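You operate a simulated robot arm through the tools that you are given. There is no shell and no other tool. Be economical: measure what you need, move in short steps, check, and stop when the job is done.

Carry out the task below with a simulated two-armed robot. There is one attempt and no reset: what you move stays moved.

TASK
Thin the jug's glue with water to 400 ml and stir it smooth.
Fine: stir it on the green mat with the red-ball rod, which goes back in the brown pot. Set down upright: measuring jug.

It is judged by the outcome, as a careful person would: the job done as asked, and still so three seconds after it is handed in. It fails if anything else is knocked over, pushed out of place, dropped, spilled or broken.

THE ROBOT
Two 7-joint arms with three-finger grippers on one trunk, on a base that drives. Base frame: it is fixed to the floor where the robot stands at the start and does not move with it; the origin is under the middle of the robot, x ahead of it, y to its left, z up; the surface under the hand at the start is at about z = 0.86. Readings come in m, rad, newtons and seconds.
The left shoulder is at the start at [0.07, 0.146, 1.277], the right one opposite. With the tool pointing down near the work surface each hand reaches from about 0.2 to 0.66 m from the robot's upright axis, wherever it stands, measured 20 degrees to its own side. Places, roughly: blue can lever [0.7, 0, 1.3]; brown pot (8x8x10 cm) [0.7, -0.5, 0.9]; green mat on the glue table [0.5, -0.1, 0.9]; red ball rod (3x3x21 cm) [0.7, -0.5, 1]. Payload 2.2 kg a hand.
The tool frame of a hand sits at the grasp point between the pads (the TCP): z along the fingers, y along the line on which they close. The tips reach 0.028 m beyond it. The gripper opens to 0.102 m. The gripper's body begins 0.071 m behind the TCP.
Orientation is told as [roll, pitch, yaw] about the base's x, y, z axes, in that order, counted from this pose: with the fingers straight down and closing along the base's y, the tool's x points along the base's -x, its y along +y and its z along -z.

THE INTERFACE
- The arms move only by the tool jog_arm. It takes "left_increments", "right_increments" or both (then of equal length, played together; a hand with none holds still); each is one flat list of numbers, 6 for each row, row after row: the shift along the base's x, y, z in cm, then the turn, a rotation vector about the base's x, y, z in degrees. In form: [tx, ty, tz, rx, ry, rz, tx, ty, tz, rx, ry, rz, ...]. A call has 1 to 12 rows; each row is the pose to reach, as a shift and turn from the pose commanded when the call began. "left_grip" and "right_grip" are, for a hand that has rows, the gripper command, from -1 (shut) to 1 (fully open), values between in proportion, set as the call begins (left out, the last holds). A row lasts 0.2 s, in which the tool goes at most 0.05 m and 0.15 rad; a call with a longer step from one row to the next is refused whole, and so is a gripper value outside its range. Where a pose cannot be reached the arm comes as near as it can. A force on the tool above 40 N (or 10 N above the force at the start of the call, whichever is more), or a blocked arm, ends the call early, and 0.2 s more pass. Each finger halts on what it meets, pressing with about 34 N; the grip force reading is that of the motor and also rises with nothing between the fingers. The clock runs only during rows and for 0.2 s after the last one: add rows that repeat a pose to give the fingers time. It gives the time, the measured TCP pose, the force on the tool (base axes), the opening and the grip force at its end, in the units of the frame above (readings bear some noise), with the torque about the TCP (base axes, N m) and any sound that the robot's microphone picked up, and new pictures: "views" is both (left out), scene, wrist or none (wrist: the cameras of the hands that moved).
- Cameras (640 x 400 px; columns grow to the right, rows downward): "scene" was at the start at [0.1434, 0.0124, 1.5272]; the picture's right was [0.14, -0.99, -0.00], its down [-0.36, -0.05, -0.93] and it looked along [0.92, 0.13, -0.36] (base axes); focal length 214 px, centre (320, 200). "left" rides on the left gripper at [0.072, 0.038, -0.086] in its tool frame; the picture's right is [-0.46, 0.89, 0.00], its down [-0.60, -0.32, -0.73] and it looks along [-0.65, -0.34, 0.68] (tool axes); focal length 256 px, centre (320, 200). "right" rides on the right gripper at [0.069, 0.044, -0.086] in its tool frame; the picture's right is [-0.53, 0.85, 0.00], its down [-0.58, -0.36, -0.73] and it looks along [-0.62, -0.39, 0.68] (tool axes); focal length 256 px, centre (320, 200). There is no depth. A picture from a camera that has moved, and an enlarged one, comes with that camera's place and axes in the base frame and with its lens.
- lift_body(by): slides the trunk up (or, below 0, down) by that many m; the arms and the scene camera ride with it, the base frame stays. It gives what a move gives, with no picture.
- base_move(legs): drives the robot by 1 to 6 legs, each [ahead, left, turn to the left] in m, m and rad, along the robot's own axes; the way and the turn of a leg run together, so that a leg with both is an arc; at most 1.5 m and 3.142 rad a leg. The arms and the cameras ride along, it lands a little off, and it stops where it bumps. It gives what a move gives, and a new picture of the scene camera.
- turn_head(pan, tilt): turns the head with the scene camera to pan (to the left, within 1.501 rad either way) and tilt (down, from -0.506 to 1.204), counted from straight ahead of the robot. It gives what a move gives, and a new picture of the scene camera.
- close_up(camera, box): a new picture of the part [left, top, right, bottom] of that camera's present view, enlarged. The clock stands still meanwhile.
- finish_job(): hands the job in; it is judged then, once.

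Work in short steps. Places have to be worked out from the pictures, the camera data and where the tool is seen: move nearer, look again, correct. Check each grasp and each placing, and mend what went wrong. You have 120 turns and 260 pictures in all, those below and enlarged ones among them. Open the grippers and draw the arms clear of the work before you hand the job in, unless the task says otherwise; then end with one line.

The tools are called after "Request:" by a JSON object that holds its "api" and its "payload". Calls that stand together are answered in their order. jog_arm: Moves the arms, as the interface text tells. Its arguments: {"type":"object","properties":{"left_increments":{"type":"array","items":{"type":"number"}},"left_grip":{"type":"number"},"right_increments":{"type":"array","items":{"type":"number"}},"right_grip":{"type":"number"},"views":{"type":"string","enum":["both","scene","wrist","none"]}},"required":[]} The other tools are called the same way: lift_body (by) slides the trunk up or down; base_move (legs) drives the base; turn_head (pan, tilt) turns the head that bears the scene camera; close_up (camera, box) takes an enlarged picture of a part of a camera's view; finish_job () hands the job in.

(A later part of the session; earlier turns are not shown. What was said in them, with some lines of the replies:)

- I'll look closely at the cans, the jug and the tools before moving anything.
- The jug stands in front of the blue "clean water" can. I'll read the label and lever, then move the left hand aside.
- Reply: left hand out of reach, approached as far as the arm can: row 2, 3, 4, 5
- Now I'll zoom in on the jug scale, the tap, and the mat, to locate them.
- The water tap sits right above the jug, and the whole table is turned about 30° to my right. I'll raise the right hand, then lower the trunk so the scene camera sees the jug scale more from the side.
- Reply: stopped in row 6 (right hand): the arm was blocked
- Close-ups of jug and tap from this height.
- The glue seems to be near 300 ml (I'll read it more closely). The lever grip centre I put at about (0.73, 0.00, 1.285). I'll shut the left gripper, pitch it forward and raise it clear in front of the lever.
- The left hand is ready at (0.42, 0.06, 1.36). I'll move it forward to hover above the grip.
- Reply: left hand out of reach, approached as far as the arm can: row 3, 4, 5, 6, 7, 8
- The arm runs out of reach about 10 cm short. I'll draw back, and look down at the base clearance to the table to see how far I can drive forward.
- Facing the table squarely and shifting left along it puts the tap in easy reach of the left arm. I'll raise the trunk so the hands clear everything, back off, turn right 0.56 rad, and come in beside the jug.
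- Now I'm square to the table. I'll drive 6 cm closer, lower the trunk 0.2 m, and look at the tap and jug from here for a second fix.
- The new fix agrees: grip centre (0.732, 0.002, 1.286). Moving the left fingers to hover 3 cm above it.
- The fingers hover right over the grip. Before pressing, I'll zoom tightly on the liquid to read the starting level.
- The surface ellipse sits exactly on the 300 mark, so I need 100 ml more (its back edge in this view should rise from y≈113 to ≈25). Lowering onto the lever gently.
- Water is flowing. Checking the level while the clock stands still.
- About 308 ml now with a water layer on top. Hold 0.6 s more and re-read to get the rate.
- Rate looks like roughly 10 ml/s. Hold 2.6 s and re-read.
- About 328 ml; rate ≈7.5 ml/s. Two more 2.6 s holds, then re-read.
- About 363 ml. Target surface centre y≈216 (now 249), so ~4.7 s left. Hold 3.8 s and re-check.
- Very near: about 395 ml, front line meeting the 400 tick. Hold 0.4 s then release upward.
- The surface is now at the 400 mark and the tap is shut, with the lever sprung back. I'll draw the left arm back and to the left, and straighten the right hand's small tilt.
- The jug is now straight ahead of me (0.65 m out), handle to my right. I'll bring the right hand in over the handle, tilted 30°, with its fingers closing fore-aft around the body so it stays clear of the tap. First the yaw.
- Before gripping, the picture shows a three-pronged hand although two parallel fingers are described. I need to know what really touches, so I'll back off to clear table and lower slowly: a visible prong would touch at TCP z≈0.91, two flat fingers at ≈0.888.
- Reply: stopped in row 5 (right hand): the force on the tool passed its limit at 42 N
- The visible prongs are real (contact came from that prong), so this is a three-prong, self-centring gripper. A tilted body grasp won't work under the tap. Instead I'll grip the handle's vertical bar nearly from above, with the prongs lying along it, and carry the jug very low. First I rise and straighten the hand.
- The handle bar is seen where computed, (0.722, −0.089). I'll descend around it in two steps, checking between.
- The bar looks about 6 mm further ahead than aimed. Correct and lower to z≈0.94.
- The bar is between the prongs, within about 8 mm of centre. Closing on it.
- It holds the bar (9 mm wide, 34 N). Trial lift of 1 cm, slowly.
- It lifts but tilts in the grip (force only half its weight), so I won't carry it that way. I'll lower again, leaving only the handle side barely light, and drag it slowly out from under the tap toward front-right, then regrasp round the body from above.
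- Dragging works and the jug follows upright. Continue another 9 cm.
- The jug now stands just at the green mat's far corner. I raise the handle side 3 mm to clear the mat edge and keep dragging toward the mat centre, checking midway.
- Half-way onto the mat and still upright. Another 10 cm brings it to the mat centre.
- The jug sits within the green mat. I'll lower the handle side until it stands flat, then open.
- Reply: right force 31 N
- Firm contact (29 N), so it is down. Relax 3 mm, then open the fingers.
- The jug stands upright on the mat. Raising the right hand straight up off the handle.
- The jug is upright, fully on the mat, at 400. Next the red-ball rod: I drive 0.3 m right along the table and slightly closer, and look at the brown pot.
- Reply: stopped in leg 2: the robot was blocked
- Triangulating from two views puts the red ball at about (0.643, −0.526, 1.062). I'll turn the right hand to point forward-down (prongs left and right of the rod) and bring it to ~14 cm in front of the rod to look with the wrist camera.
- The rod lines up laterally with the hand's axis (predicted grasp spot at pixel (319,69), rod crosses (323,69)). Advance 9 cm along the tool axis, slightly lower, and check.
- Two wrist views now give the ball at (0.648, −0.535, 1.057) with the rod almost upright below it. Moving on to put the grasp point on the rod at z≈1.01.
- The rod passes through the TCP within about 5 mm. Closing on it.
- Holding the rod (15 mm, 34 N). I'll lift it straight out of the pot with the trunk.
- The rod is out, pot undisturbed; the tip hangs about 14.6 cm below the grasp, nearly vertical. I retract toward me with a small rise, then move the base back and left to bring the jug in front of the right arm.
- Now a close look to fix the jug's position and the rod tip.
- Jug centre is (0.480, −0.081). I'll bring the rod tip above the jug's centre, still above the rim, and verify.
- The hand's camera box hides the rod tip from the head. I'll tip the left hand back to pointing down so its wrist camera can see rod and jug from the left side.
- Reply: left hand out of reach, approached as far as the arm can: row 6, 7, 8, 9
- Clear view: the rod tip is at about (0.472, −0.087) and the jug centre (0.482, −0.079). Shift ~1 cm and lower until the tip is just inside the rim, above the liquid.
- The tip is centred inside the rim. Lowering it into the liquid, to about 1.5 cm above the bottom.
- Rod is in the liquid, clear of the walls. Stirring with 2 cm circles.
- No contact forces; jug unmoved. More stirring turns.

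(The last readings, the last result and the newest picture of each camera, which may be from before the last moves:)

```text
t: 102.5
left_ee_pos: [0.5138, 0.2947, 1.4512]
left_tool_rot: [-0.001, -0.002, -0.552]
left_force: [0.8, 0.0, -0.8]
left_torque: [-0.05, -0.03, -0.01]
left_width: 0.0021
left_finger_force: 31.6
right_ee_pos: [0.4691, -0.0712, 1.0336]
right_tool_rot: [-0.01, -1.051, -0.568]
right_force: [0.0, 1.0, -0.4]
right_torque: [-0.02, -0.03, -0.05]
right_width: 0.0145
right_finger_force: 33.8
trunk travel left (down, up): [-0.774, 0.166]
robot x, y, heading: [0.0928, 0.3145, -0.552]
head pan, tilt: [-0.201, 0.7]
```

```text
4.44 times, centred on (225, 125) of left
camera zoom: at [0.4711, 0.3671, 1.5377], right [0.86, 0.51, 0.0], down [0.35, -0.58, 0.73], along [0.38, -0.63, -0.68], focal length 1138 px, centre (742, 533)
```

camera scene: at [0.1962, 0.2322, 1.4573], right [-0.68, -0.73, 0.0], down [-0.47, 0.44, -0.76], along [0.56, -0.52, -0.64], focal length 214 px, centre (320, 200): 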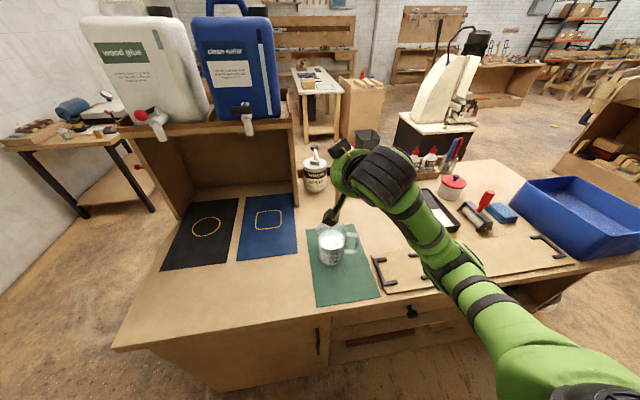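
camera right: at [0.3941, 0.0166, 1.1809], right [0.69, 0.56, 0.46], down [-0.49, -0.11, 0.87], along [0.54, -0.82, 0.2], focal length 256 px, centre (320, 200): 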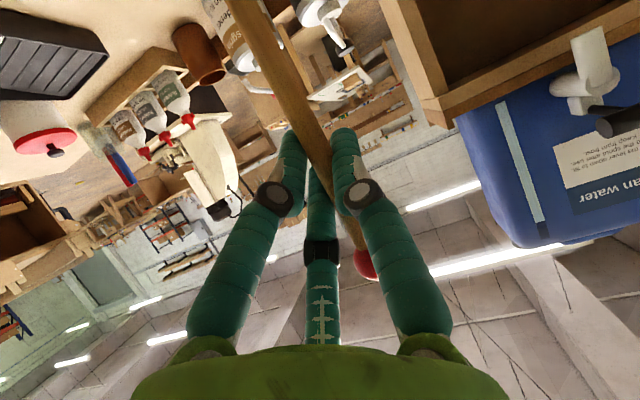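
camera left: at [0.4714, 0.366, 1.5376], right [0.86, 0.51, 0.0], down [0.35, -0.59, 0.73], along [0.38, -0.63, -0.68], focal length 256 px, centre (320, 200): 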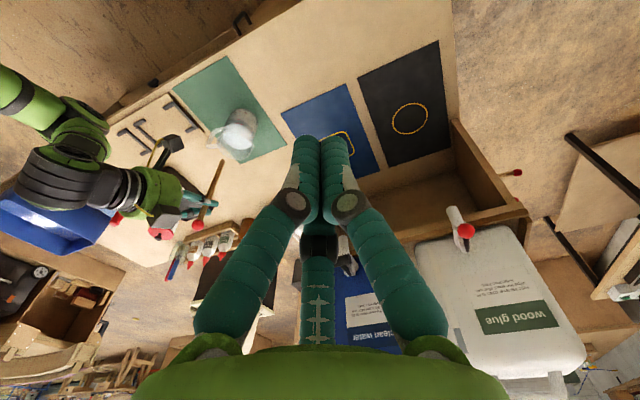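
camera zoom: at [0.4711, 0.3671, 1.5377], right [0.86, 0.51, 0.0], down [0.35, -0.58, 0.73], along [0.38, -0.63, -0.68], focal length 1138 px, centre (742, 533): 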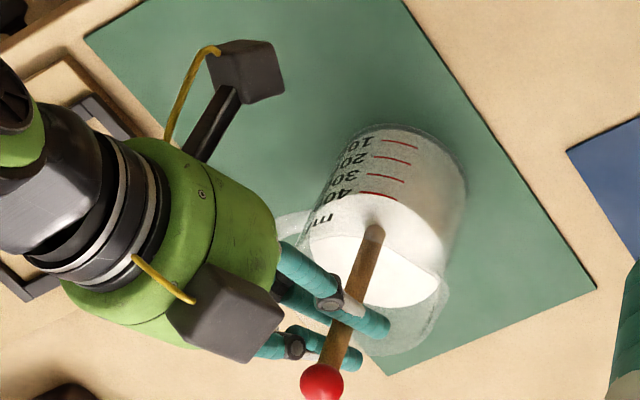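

The grey water band under the surface is gone. A few more turns to be sure, slightly deeper.

Request:
{"api": "jog_arm", "payload": {"right_increments": [2, 0, -0.6, 0, 0, 0, 1.4, 1.4, -0.6, 0, 0, 0, 0, 2, -0.6, 0, 0, 0, -1.4, 1.4, -0.6, 0, 0, 0, -2, 0, -0.6, 0, 0, 0, -1.4, -1.4, -0.6, 0, 0, 0, 0, -2, -0.6, 0, 0, 0, 1.4, -1.4, -0.6, 0, 0, 0, 2, 0, -0.6, 0, 0, 0, 1.4, 1.4, -0.6, 0, 0, 0, 0, 2, -0.6, 0, 0, 0, -1.4, 1.4, -0.6, 0, 0, 0], "views": "none"}}

Request:
{"api": "jog_arm", "payload": {"right_increments": [-0.6, -1.4, 0, 0, 0, 0, 0, -2.8, 0, 0, 0, 0, 1.4, -3.4, 0, 0, 0, 0, 2.8, -2.8, 0, 0, 0, 0, 3.4, -1.4, 0, 0, 0, 0, 2.8, 0, 0, 0, 0, 0, 1.4, 0.6, 0, 0, 0, 0, 0, 0, 0, 0, 0, 0, -0.6, -1.4, 0, 0, 0, 0, 0, -2.8, 0, 0, 0, 0, 1.4, -3.4, 0, 0, 0, 0, 1.4, -1.4, 0, 0, 0, 0], "views": "none"}}

Request:
{"api": "jog_arm", "payload": {"right_increments": [2, 0, 0, 0, 0, 0, 1.4, 1.4, 0, 0, 0, 0, 0, 2, 0, 0, 0, 0, -1.4, 1.4, 0, 0, 0, 0, -2, 0, 0, 0, 0, 0, -1.4, -1.4, 0, 0, 0, 0, 0, -2, 0, 0, 0, 0, 1.4, -1.4, 0, 0, 0, 0, 2, 0, 0, 0, 0, 0, 1.4, 1.4, 0, 0, 0, 0, 0, 2, 0, 0, 0, 0, 0, 0, 0, 0, 0, 0], "views": "none"}}

Request:
{"api": "close_up", "payload": {"camera": "left", "box": [205, 90, 255, 150]}}

```text
t: 105.1
left_ee_pos: [0.5131, 0.2936, 1.4519]
left_tool_rot: [0.002, -0.001, -0.55]
left_force: [-0.1, 0.0, -0.1]
left_torque: [0.04, -0.01, -0.02]
left_width: 0.0022
left_finger_force: 31.7
right_ee_pos: [0.4538, -0.0692, 1.0283]
right_tool_rot: [-0.077, -1.061, -0.521]
right_force: [0.1, -0.1, 0.3]
right_torque: [-0.01, -0.01, -0.02]
right_width: 0.0141
right_finger_force: 34.0
trunk travel left (down, up): [-0.774, 0.166]
robot x, y, heading: [0.0878, 0.3174, -0.549]
head pan, tilt: [-0.201, 0.7]
```

```text
t: 107.7
left_ee_pos: [0.5126, 0.2959, 1.4513]
left_tool_rot: [0.0, -0.002, -0.55]
left_force: [0.4, 0.0, 0.4]
left_torque: [-0.03, -0.01, 0.0]
left_width: 0.0021
left_finger_force: 31.6
right_ee_pos: [0.4663, -0.0855, 1.0302]
right_tool_rot: [-0.087, -1.063, -0.514]
right_force: [-0.2, 0.7, 0.0]
right_torque: [0.01, 0.01, -0.03]
right_width: 0.0146
right_finger_force: 34.0
trunk travel left (down, up): [-0.774, 0.166]
robot x, y, heading: [0.0872, 0.3173, -0.548]
head pan, tilt: [-0.201, 0.7]
```

```text
t: 110.3
left_ee_pos: [0.5132, 0.2939, 1.4511]
left_tool_rot: [0.0, -0.002, -0.55]
left_force: [0.1, -0.9, 0.5]
left_torque: [-0.01, 0.03, 0.02]
left_width: 0.0023
left_finger_force: 31.2
right_ee_pos: [0.4628, -0.0804, 1.0139]
right_tool_rot: [-0.121, -1.027, -0.471]
right_force: [-0.4, -0.7, 0.9]
right_torque: [0.05, 0.02, 0.02]
right_width: 0.0143
right_finger_force: 33.7
trunk travel left (down, up): [-0.774, 0.166]
robot x, y, heading: [0.0888, 0.3146, -0.552]
head pan, tilt: [-0.201, 0.7]
```

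```text
6.67 times, centred on (230, 120) of left
camera zoom: at [0.4719, 0.3649, 1.5375], right [0.86, 0.51, 0.0], down [0.35, -0.59, 0.73], along [0.38, -0.63, -0.68], focal length 1707 px, centre (920, 733)
```

zoom: 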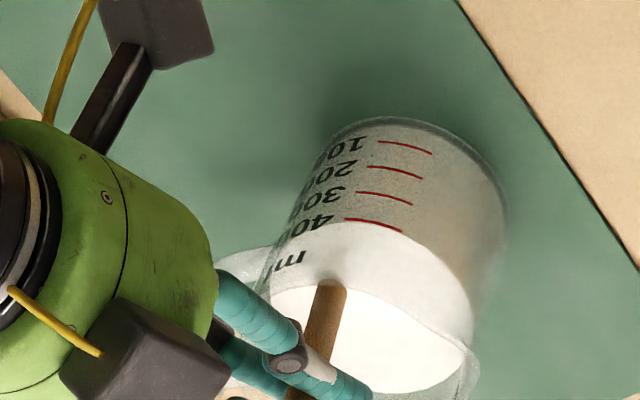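

The glue now looks smooth and uniform, level at the 400 mark. The arm drifted a little near its limit, so I raise slowly and check that it stays centred.

Request:
{"api": "jog_arm", "payload": {"right_increments": [0, 0, 1.5, 0, 0, 0, 0, 0, 3, 0, 0, 0, 0, 0, 4.5, 0, 0, 0, 0, 0, 4.5, 0, 0, 0], "views": "none"}}

Request:
{"api": "close_up", "payload": {"camera": "left", "box": [190, 80, 260, 170]}}

```text
t: 111.5
left_ee_pos: [0.5137, 0.2943, 1.4504]
left_tool_rot: [-0.001, -0.001, -0.549]
left_force: [0.2, 0.0, 0.2]
left_torque: [-0.02, 0.01, 0.0]
left_width: 0.0022
left_finger_force: 31.0
right_ee_pos: [0.4562, -0.0944, 1.0565]
right_tool_rot: [-0.194, -1.023, -0.43]
right_force: [0.9, 1.1, -0.2]
right_torque: [0.07, -0.13, -0.01]
right_width: 0.014
right_finger_force: 33.8
trunk travel left (down, up): [-0.774, 0.166]
robot x, y, heading: [0.0896, 0.3142, -0.551]
head pan, tilt: [-0.201, 0.7]
stopped in row 4 (right hand): the arm was blocked; the commanded pose is now the measured one
```

```text
4.44 times, centred on (225, 125) of left
camera zoom: at [0.4719, 0.3659, 1.5375], right [0.86, 0.51, 0.0], down [0.35, -0.58, 0.73], along [0.38, -0.63, -0.68], focal length 1138 px, centre (742, 533)
```

zoom: 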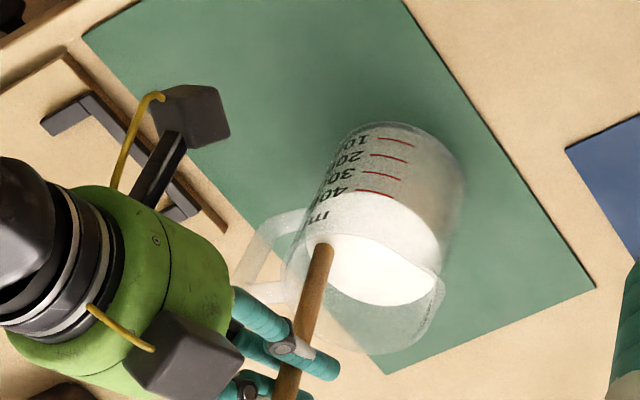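

The arm is jammed in its folded posture, so I lift the rod straight out with the trunk instead.

Request:
{"api": "lift_body", "payload": {"by": 0.15}}

Request:
{"api": "close_up", "payload": {"camera": "left", "box": [170, 60, 280, 220]}}

```text
t: 113.2
left_ee_pos: [0.5144, 0.2946, 1.6008]
left_tool_rot: [0.0, -0.001, -0.55]
left_force: [0.2, 0.1, 0.5]
left_torque: [0.0, -0.01, 0.03]
left_width: 0.0022
left_finger_force: 31.5
right_ee_pos: [0.4558, -0.0958, 1.2054]
right_tool_rot: [-0.193, -1.021, -0.433]
right_force: [0.6, -1.2, -0.6]
right_torque: [-0.02, 0.01, -0.03]
right_width: 0.0142
right_finger_force: 34.0
trunk travel left (down, up): [-0.924, 0.016]
robot x, y, heading: [0.0909, 0.3172, -0.55]
head pan, tilt: [-0.201, 0.7]
```

```text
2.50 times, centred on (225, 140) of left
camera zoom: at [0.4715, 0.3654, 1.6875], right [0.86, 0.51, 0.0], down [0.35, -0.59, 0.73], along [0.38, -0.63, -0.68], focal length 640 px, centre (558, 350)
```

zoom: 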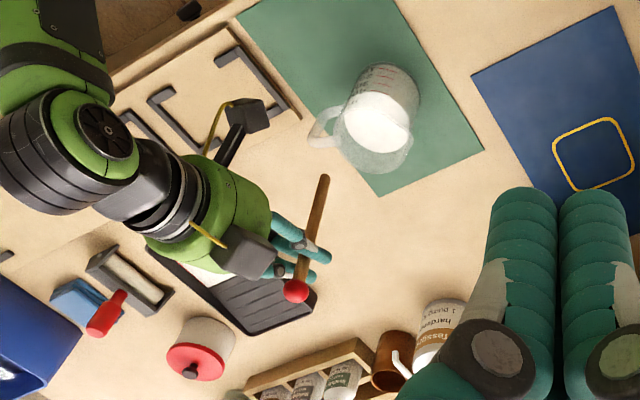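

The rod is out cleanly and the jug stands undisturbed. Driving back right and forward to the pot.

Request:
{"api": "base_move", "payload": {"legs": [[0, -0.25, 0], [0.085, 0, 0]]}}

Request:
{"api": "jog_arm", "payload": {"right_increments": [0.5, -0.3, 0, 0, 0, 0], "views": "wrist"}}

```text
t: 115.7
left_ee_pos: [0.4469, 0.0463, 1.6057]
left_tool_rot: [-0.001, -0.011, -0.553]
left_force: [-0.6, 0.5, -0.1]
left_torque: [-0.08, -0.09, -0.03]
left_width: 0.0021
left_finger_force: 31.1
right_ee_pos: [0.3903, -0.3438, 1.2099]
right_tool_rot: [-0.198, -1.031, -0.429]
right_force: [-0.8, 0.9, 0.6]
right_torque: [-0.02, -0.01, 0.01]
right_width: 0.0145
right_finger_force: 34.0
trunk travel left (down, up): [-0.924, 0.016]
robot x, y, heading: [0.0322, 0.063, -0.549]
head pan, tilt: [-0.201, 0.7]
camera scene: at [0.1296, -0.0141, 1.6084], right [-0.68, -0.73, 0.0], down [-0.47, 0.43, -0.77], along [0.56, -0.52, -0.64], focal length 214 px, centre (320, 200)
```

scene: 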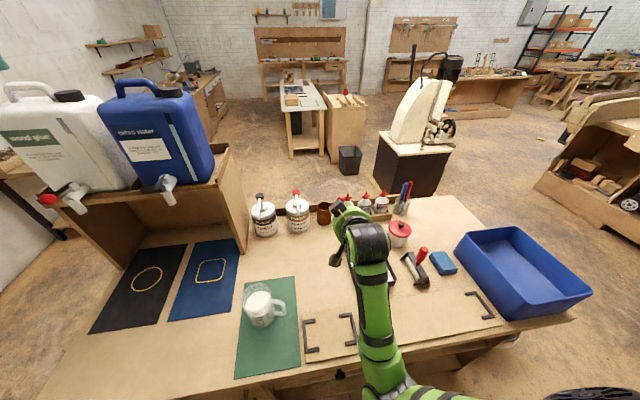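

```text
t: 116.1
left_ee_pos: [0.459, 0.0376, 1.6003]
left_tool_rot: [0.0, -0.004, -0.55]
left_force: [-0.4, -0.2, 0.0]
left_torque: [0.0, 0.0, 0.02]
left_width: 0.0023
left_finger_force: 31.9
right_ee_pos: [0.4045, -0.3548, 1.2039]
right_tool_rot: [-0.198, -1.02, -0.43]
right_force: [-0.6, -0.2, -0.3]
right_torque: [0.0, 0.02, 0.02]
right_width: 0.0143
right_finger_force: 33.8
trunk travel left (down, up): [-0.924, 0.016]
robot x, y, heading: [0.0335, 0.0609, -0.547]
head pan, tilt: [-0.201, 0.7]
camera right: at [0.3371, -0.2566, 1.1857], right [0.73, 0.58, 0.37], down [-0.42, -0.04, 0.9], along [0.54, -0.81, 0.22], focal length 256 px, centre (320, 200)
```

right: 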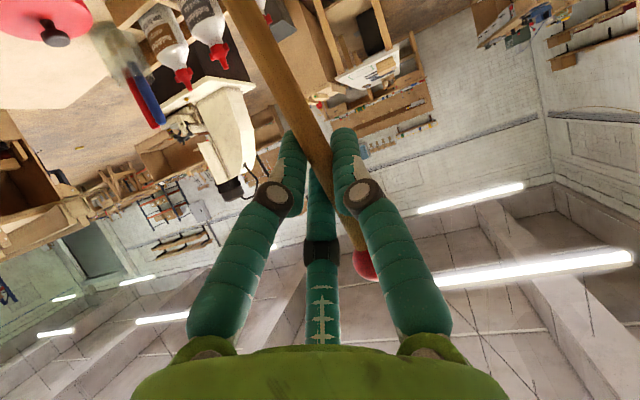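

I correct the small tilt error and carry the rod to above the pot (TCP target (0.645, −0.536, 1.20), as when it was lifted out).

Request:
{"api": "jog_arm", "payload": {"right_increments": [3.5, -2.6, 0, 1.9, -2.1, 0.8, 7, -5.2, 0, 3.7, -4.2, 1.5, 10.5, -7.8, 0, 3.7, -4.2, 1.5, 14, -10.5, 0, 3.7, -4.2, 1.5, 17.5, -13, 0, 3.7, -4.2, 1.5, 21, -15.7, 0, 3.7, -4.2, 1.5, 24, -18.1, 0, 3.7, -4.2, 1.5, 24, -18.1, 0, 3.7, -4.2, 1.5], "views": "wrist"}}

Request:
{"api": "turn_head", "payload": {"pan": -0.1, "tilt": 0.55}}

Request:
{"api": "close_up", "payload": {"camera": "left", "box": [0, 100, 320, 400]}}

```text
t: 117.9
left_ee_pos: [0.4554, 0.039, 1.6028]
left_tool_rot: [0.0, -0.004, -0.55]
left_force: [1.3, -0.3, -0.1]
left_torque: [0.03, 0.03, 0.0]
left_width: 0.0021
left_finger_force: 31.8
right_ee_pos: [0.6415, -0.5336, 1.2066]
right_tool_rot: [-0.011, -1.057, -0.567]
right_force: [0.1, 0.2, -0.9]
right_torque: [-0.01, -0.04, 0.02]
right_width: 0.0141
right_finger_force: 33.6
trunk travel left (down, up): [-0.924, 0.016]
robot x, y, heading: [0.0345, 0.0635, -0.549]
head pan, tilt: [-0.201, 0.7]
camera right: at [0.574, -0.436, 1.1888], right [0.68, 0.57, 0.46], down [-0.49, -0.11, 0.86], along [0.54, -0.81, 0.21], focal length 256 px, centre (320, 200)
```

right: 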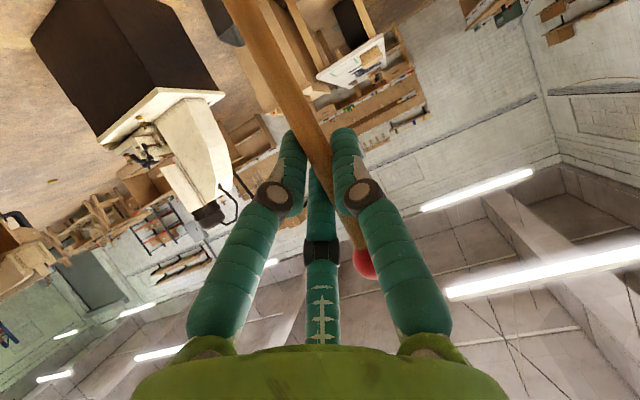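

```text
t: 118.6
left_ee_pos: [0.4552, 0.0399, 1.6029]
left_tool_rot: [0.001, -0.002, -0.552]
left_force: [0.2, -0.3, -0.3]
left_torque: [0.01, -0.01, 0.04]
left_width: 0.0023
left_finger_force: 31.6
right_ee_pos: [0.6405, -0.5315, 1.2065]
right_tool_rot: [-0.012, -1.059, -0.564]
right_force: [0.1, -0.4, 0.4]
right_torque: [0.0, 0.02, -0.01]
right_width: 0.0141
right_finger_force: 34.0
trunk travel left (down, up): [-0.924, 0.016]
robot x, y, heading: [0.0331, 0.0643, -0.549]
head pan, tilt: [-0.099, 0.55]
camera scene: at [0.1483, -0.0179, 1.6204], right [-0.6, -0.8, 0.0], down [-0.42, 0.32, -0.85], along [0.68, -0.51, -0.52], focal length 214 px, centre (320, 200)
```

scene: 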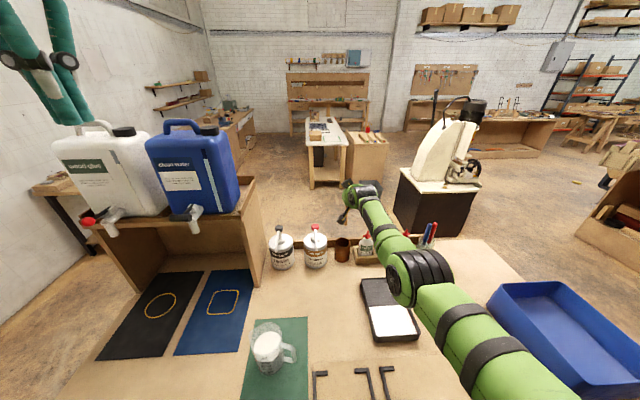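

```text
1.33 times, centred on (160, 250) of left
camera zoom: at [0.4134, 0.1108, 1.688], right [0.86, 0.51, 0.0], down [0.35, -0.58, 0.73], along [0.38, -0.63, -0.68], focal length 341 px, centre (533, 133)
```

zoom: 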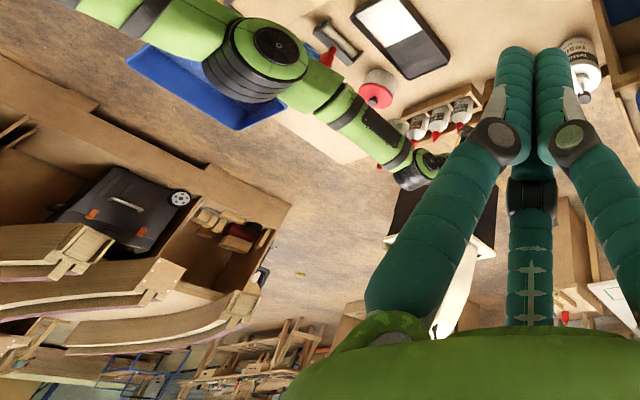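

The head view shows the pot and hand; zoom in to place the rod tip relative to the pot mouth.

Request:
{"api": "close_up", "payload": {"camera": "scene", "box": [310, 170, 410, 270]}}

```text
4.00 times, centred on (360, 220) of scene
camera zoom: at [0.1483, -0.0179, 1.6204], right [-0.6, -0.8, 0.0], down [-0.42, 0.32, -0.85], along [0.68, -0.51, -0.52], focal length 858 px, centre (160, 120)
```

zoom: 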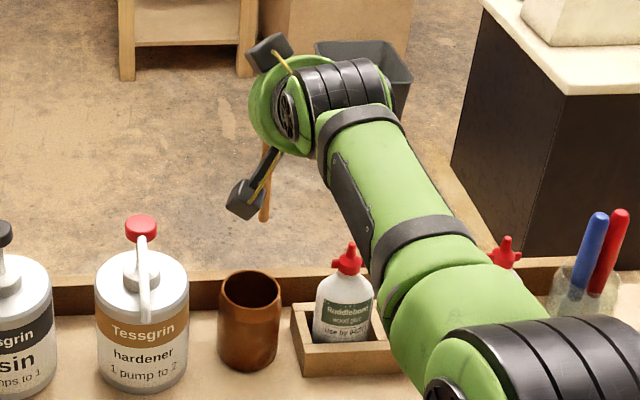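

Tip ≈(0.653, −0.534), pot mouth centre ≈(0.665, −0.536). Shift 1 cm forward and lower the trunk 9 cm, then check before entering.

Request:
{"api": "jog_arm", "payload": {"right_increments": [1.1, -0.2, 0, 0, 0, 0, 1.1, -0.2, 0, 0, 0, 0], "views": "none"}}

Request:
{"api": "lift_body", "payload": {"by": -0.09}}

Request:
{"api": "close_up", "payload": {"camera": "scene", "box": [310, 160, 410, 260]}}

Request:
{"api": "close_up", "payload": {"camera": "right", "box": [180, 0, 400, 140]}}

```text
t: 119.2
left_ee_pos: [0.4556, 0.0394, 1.6019]
left_tool_rot: [0.0, -0.006, -0.552]
left_force: [0.4, -0.1, -0.3]
left_torque: [0.01, 0.0, -0.04]
left_width: 0.0021
left_finger_force: 31.0
right_ee_pos: [0.6479, -0.5281, 1.2074]
right_tool_rot: [-0.012, -1.056, -0.562]
right_force: [0.2, -0.4, -0.7]
right_torque: [0.0, 0.02, 0.03]
right_width: 0.0143
right_finger_force: 34.2
right hand out of reach, approached as far as the arm can: row 1, 2
trunk travel left (down, up): [-0.924, 0.016]
robot x, y, heading: [0.0348, 0.0619, -0.552]
head pan, tilt: [-0.099, 0.55]
```

```text
t: 120.5
left_ee_pos: [0.456, 0.0401, 1.5114]
left_tool_rot: [0.0, -0.005, -0.552]
left_force: [-0.1, -0.5, -0.5]
left_torque: [0.02, -0.01, 0.01]
left_width: 0.0022
left_finger_force: 31.6
right_ee_pos: [0.6483, -0.5295, 1.1186]
right_tool_rot: [-0.012, -1.058, -0.565]
right_force: [-0.2, 0.7, -1.1]
right_torque: [0.01, 0.03, 0.02]
right_width: 0.0146
right_finger_force: 33.9
trunk travel left (down, up): [-0.834, 0.106]
robot x, y, heading: [0.0342, 0.0601, -0.553]
head pan, tilt: [-0.099, 0.55]
```

```text
4.00 times, centred on (360, 210) of scene
camera zoom: at [0.1482, -0.0177, 1.5305], right [-0.6, -0.8, 0.0], down [-0.42, 0.32, -0.85], along [0.68, -0.51, -0.52], focal length 858 px, centre (160, 160)
```

zoom: 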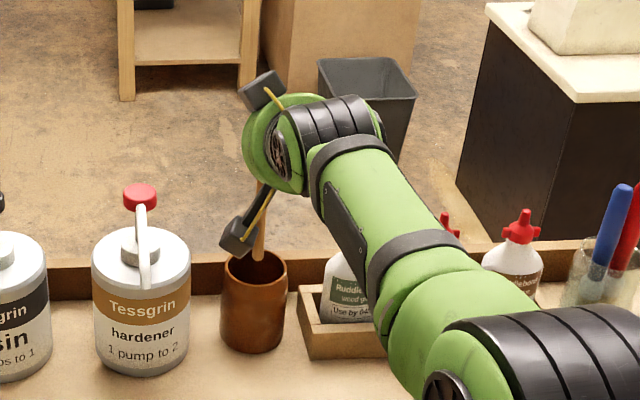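

```text
2.86 times, centred on (290, 70) of right
camera zoom: at [0.5791, -0.4322, 1.1001], right [0.68, 0.57, 0.46], down [-0.49, -0.11, 0.86], along [0.54, -0.81, 0.21], focal length 731 px, centre (406, 571)
```

zoom: 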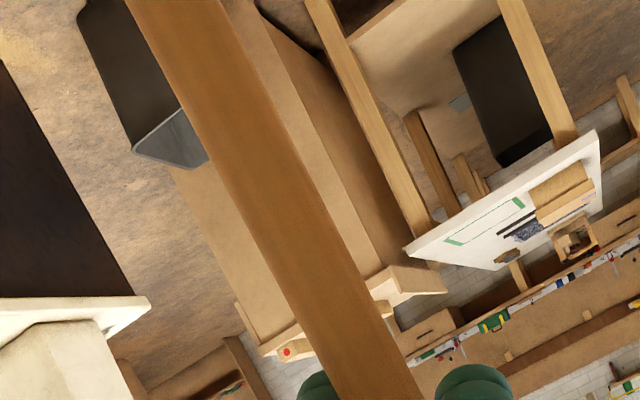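

The tip is over the mouth, 1.2 cm short of its centre — still inside. Lower 5 cm into the pot and check.

Request:
{"api": "lift_body", "payload": {"by": -0.05}}

Request:
{"api": "close_up", "payload": {"camera": "scene", "box": [320, 170, 390, 240]}}

```text
t: 121.4
left_ee_pos: [0.4549, 0.0397, 1.4618]
left_tool_rot: [0.0, -0.003, -0.553]
left_force: [0.3, 0.3, 0.0]
left_torque: [0.0, -0.03, 0.0]
left_width: 0.0021
left_finger_force: 31.7
right_ee_pos: [0.6476, -0.5297, 1.0693]
right_tool_rot: [-0.011, -1.058, -0.562]
right_force: [-1.3, -0.5, 0.3]
right_torque: [0.01, 0.03, 0.03]
right_width: 0.0143
right_finger_force: 34.1
trunk travel left (down, up): [-0.784, 0.156]
robot x, y, heading: [0.0318, 0.0607, -0.549]
head pan, tilt: [-0.099, 0.55]
```

```text
5.71 times, centred on (355, 205) of scene
camera zoom: at [0.1478, -0.0176, 1.4805], right [-0.6, -0.8, 0.0], down [-0.42, 0.32, -0.85], along [0.68, -0.51, -0.52], focal length 1226 px, centre (120, 171)
```

zoom: 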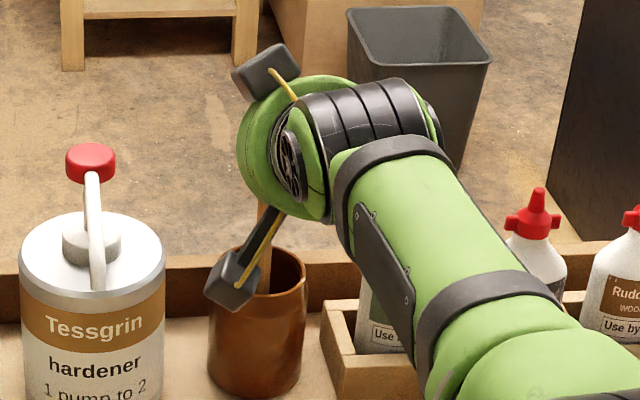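

The rod is inside the pot, no contact force. Lower another 5.5 cm so it nearly stands on the bottom.

Request:
{"api": "lift_body", "payload": {"by": -0.055}}

Request:
{"api": "jog_arm", "payload": {"right_increments": [0, 0, 0, 0, 0, 0], "views": "wrist"}}

```text
t: 122.3
left_ee_pos: [0.4551, 0.0392, 1.4067]
left_tool_rot: [-0.001, -0.005, -0.551]
left_force: [0.1, 0.4, -0.7]
left_torque: [0.01, 0.0, 0.01]
left_width: 0.002
left_finger_force: 31.4
right_ee_pos: [0.6478, -0.5298, 1.0136]
right_tool_rot: [-0.011, -1.057, -0.565]
right_force: [1.2, 0.3, -0.3]
right_torque: [-0.02, 0.01, 0.03]
right_width: 0.0145
right_finger_force: 34.5
trunk travel left (down, up): [-0.729, 0.211]
robot x, y, heading: [0.0335, 0.06, -0.548]
head pan, tilt: [-0.099, 0.55]
```

```text
t: 122.7
left_ee_pos: [0.455, 0.0392, 1.4066]
left_tool_rot: [0.001, -0.003, -0.552]
left_force: [0.4, 0.5, 0.6]
left_torque: [-0.01, 0.0, 0.01]
left_width: 0.0021
left_finger_force: 31.7
right_ee_pos: [0.648, -0.5282, 1.0117]
right_tool_rot: [-0.014, -1.058, -0.562]
right_force: [0.1, -0.5, 0.2]
right_torque: [0.01, -0.04, 0.02]
right_width: 0.0142
right_finger_force: 34.4
trunk travel left (down, up): [-0.729, 0.211]
robot x, y, heading: [0.0353, 0.0598, -0.547]
head pan, tilt: [-0.099, 0.55]
camera right: at [0.5792, -0.4323, 0.9948], right [0.68, 0.57, 0.46], down [-0.49, -0.11, 0.86], along [0.54, -0.81, 0.21], focal length 256 px, centre (320, 200)
```

right: 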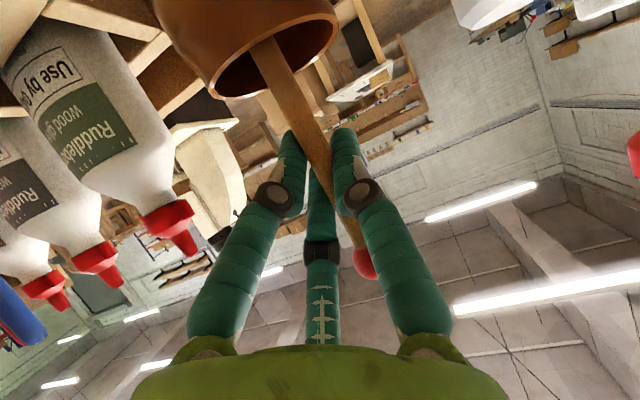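

Same view as at pick-up, rod well inside the pot. Opening.

Request:
{"api": "jog_arm", "payload": {"right_increments": [0, 0, 0, 0, 0, 0, 0, 0, 0, 0, 0, 0, 0, 0, 0, 0, 0, 0], "right_grip": 0.65, "views": "wrist"}}

```text
t: 123.5
left_ee_pos: [0.454, 0.0393, 1.4071]
left_tool_rot: [0.0, -0.003, -0.553]
left_force: [0.4, -0.2, -0.6]
left_torque: [0.01, 0.0, 0.02]
left_width: 0.002
left_finger_force: 31.4
right_ee_pos: [0.6464, -0.5297, 1.0131]
right_tool_rot: [-0.011, -1.057, -0.565]
right_force: [-0.8, 0.2, -0.2]
right_torque: [-0.01, 0.01, 0.0]
right_width: 0.084
right_finger_force: 0.0
trunk travel left (down, up): [-0.729, 0.211]
robot x, y, heading: [0.0312, 0.0608, -0.55]
head pan, tilt: [-0.099, 0.55]
camera right: at [0.579, -0.4322, 0.995], right [0.68, 0.57, 0.46], down [-0.49, -0.11, 0.86], along [0.54, -0.81, 0.21], focal length 256 px, centre (320, 200)
```

right: 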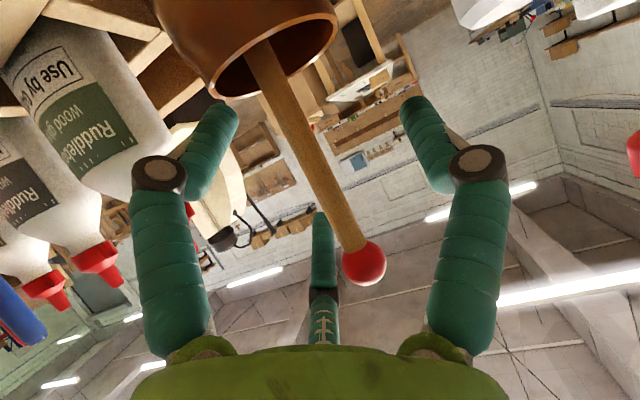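

The rod stands free in the pot. Withdraw the hand back along its own axis.

Request:
{"api": "jog_arm", "payload": {"right_increments": [-1.8, 1.2, 1.2, 0, 0, 0, -3.6, 2.3, 2.4, 0, 0, 0, -5.4, 3.4, 3.6, 0, 0, 0, -7.2, 4.6, 4.8, 0, 0, 0, -10.2, 6.5, 6.5, 0, 0, 0, -13.5, 8.5, 7, 0, 0, 0, -17, 10.5, 7, 0, 0, 0], "views": "both"}}

Request:
{"api": "close_up", "payload": {"camera": "scene", "box": [230, 140, 410, 260]}}

```text
t: 125.1
left_ee_pos: [0.4541, 0.0396, 1.4075]
left_tool_rot: [-0.001, -0.005, -0.551]
left_force: [0.3, -1.1, 0.8]
left_torque: [0.0, -0.03, 0.0]
left_width: 0.0021
left_finger_force: 31.0
right_ee_pos: [0.4771, -0.4215, 1.0836]
right_tool_rot: [-0.009, -1.057, -0.565]
right_force: [0.1, 1.5, 0.2]
right_torque: [-0.01, 0.01, 0.0]
right_width: 0.0844
right_finger_force: 0.0
trunk travel left (down, up): [-0.729, 0.211]
robot x, y, heading: [0.032, 0.06, -0.548]
head pan, tilt: [-0.099, 0.55]
camera scene: at [0.1468, -0.0172, 1.4256], right [-0.6, -0.8, 0.0], down [-0.42, 0.31, -0.85], along [0.68, -0.51, -0.52], focal length 214 px, centre (320, 200)
camera right: at [0.4086, -0.325, 1.0658], right [0.68, 0.57, 0.46], down [-0.49, -0.11, 0.86], along [0.54, -0.81, 0.21], focal length 256 px, centre (320, 200)
```

scene: 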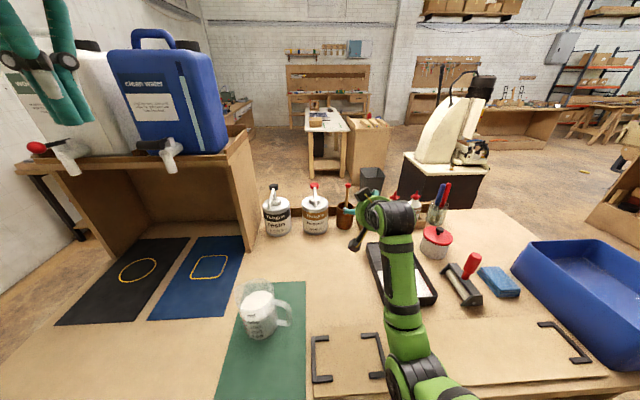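
right: 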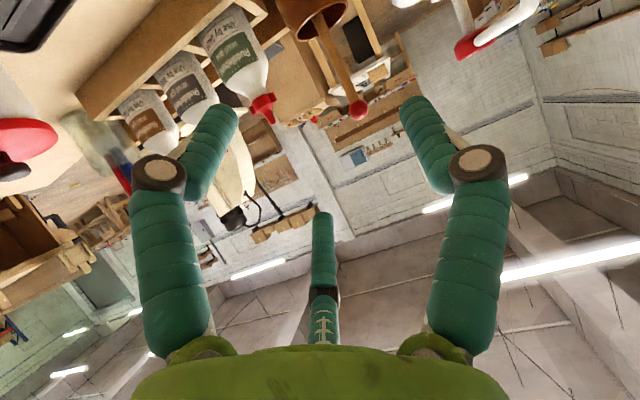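

```text
3.33 times, centred on (320, 200) of scene
camera zoom: at [0.1468, -0.0172, 1.4256], right [-0.6, -0.8, 0.0], down [-0.42, 0.31, -0.85], along [0.68, -0.51, -0.52], focal length 715 px, centre (320, 200)
```

zoom: 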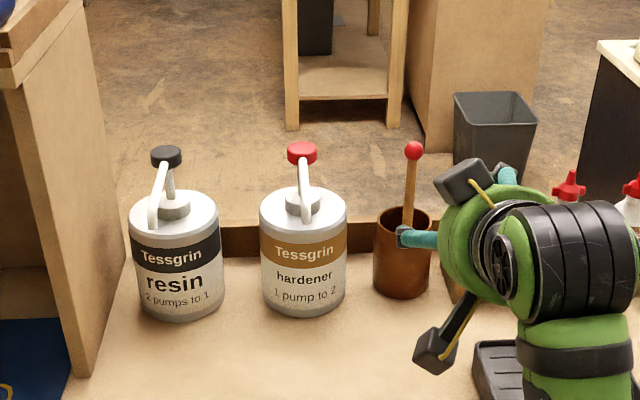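

The rod is back in the brown pot. I raise and draw the right arm back further, open the left gripper, and take a final look at the jug.

Request:
{"api": "jog_arm", "payload": {"right_increments": [-3.5, 2.1, 3, 0, 0, 0, -7, 4.2, 6, 0, 0, 0, -7, 4.2, 9, 0, 0, 0], "left_increments": [0, 0, 0, 0, 0, 0, 0, 0, 0, 0, 0, 0, 0, 0, 0, 0, 0, 0], "left_grip": 1, "right_grip": 1, "views": "none"}}

Request:
{"api": "base_move", "payload": {"legs": [[-0.12, 0, 0]]}}

Request:
{"api": "close_up", "payload": {"camera": "scene", "box": [240, 220, 310, 300]}}

```text
refused: row 1 steps farther than a row can; nothing moved
```

```text
t: 126.4
left_ee_pos: [0.3576, 0.0993, 1.4048]
left_tool_rot: [0.001, -0.002, -0.553]
left_force: [-0.1, 1.0, -0.3]
left_torque: [0.0, -0.03, -0.03]
left_width: 0.0018
left_finger_force: 31.3
right_ee_pos: [0.3781, -0.3632, 1.0824]
right_tool_rot: [-0.012, -1.056, -0.562]
right_force: [-0.2, -0.3, -0.1]
right_torque: [0.05, 0.01, -0.01]
right_width: 0.0839
right_finger_force: 0.0
trunk travel left (down, up): [-0.729, 0.211]
robot x, y, heading: [-0.0674, 0.1223, -0.547]
head pan, tilt: [-0.099, 0.55]
camera scene: at [0.0494, 0.0425, 1.4252], right [-0.6, -0.8, 0.0], down [-0.42, 0.32, -0.85], along [0.68, -0.51, -0.52], focal length 214 px, centre (320, 200)
```

scene: 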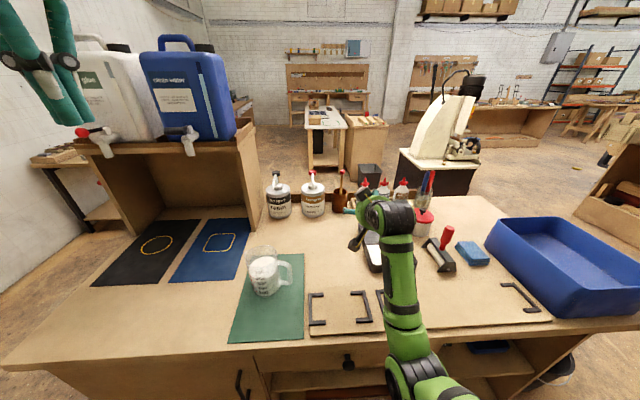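

```text
5.00 times, centred on (275, 260) of scene
camera zoom: at [0.0494, 0.0425, 1.4252], right [-0.6, -0.8, 0.0], down [-0.42, 0.32, -0.85], along [0.68, -0.51, -0.52], focal length 1072 px, centre (545, -100)
```

zoom: 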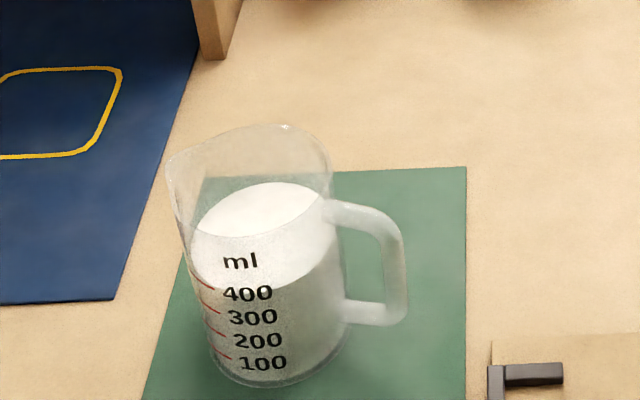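

The jug is upright on the mat, uniform white at 400 ml. Redo the refused call with smaller steps: raise the right arm and open both grippers.

Request:
{"api": "jog_arm", "payload": {"right_increments": [-2, 1, 2, 0, 0, 0, -4, 2, 4, 0, 0, 0, -4, 2, 7, 0, 0, 0], "left_increments": [0, 0, 0, 0, 0, 0, 0, 0, 0, 0, 0, 0, 0, 0, 0, 0, 0, 0], "left_grip": 1, "right_grip": 1, "views": "scene"}}

```text
t: 127.2
left_ee_pos: [0.3545, 0.1003, 1.4061]
left_tool_rot: [0.001, -0.004, -0.551]
left_force: [-0.5, 0.5, 0.0]
left_torque: [-0.01, 0.02, 0.0]
left_width: 0.1022
left_finger_force: 0.0
right_ee_pos: [0.3383, -0.343, 1.1542]
right_tool_rot: [-0.015, -1.055, -0.563]
right_force: [-0.6, 0.6, 0.0]
right_torque: [0.01, -0.02, 0.02]
right_width: 0.1021
right_finger_force: 0.1
trunk travel left (down, up): [-0.729, 0.211]
robot x, y, heading: [-0.0682, 0.1224, -0.545]
head pan, tilt: [-0.099, 0.55]
camera scene: at [0.0475, 0.0442, 1.4254], right [-0.6, -0.8, 0.0], down [-0.42, 0.31, -0.85], along [0.68, -0.51, -0.52], focal length 214 px, centre (320, 200)
```

scene: 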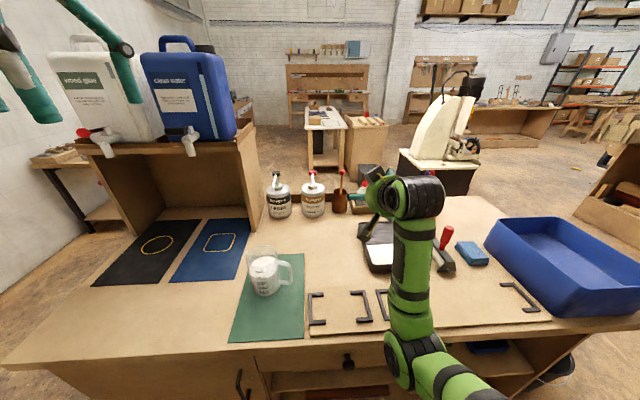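

Everything is in place, the grippers are open and the arms clear; handing in.

Request:
{"api": "finish_job", "payload": {}}

```text
The job is handed in.
```

The glue is thinned with water to about 400 ml by the jug's scale and stirred until it looked uniform. The jug stands upright on the green mat, the red-ball rod is back in the brown pot, and nothing looked spilled or knocked over.
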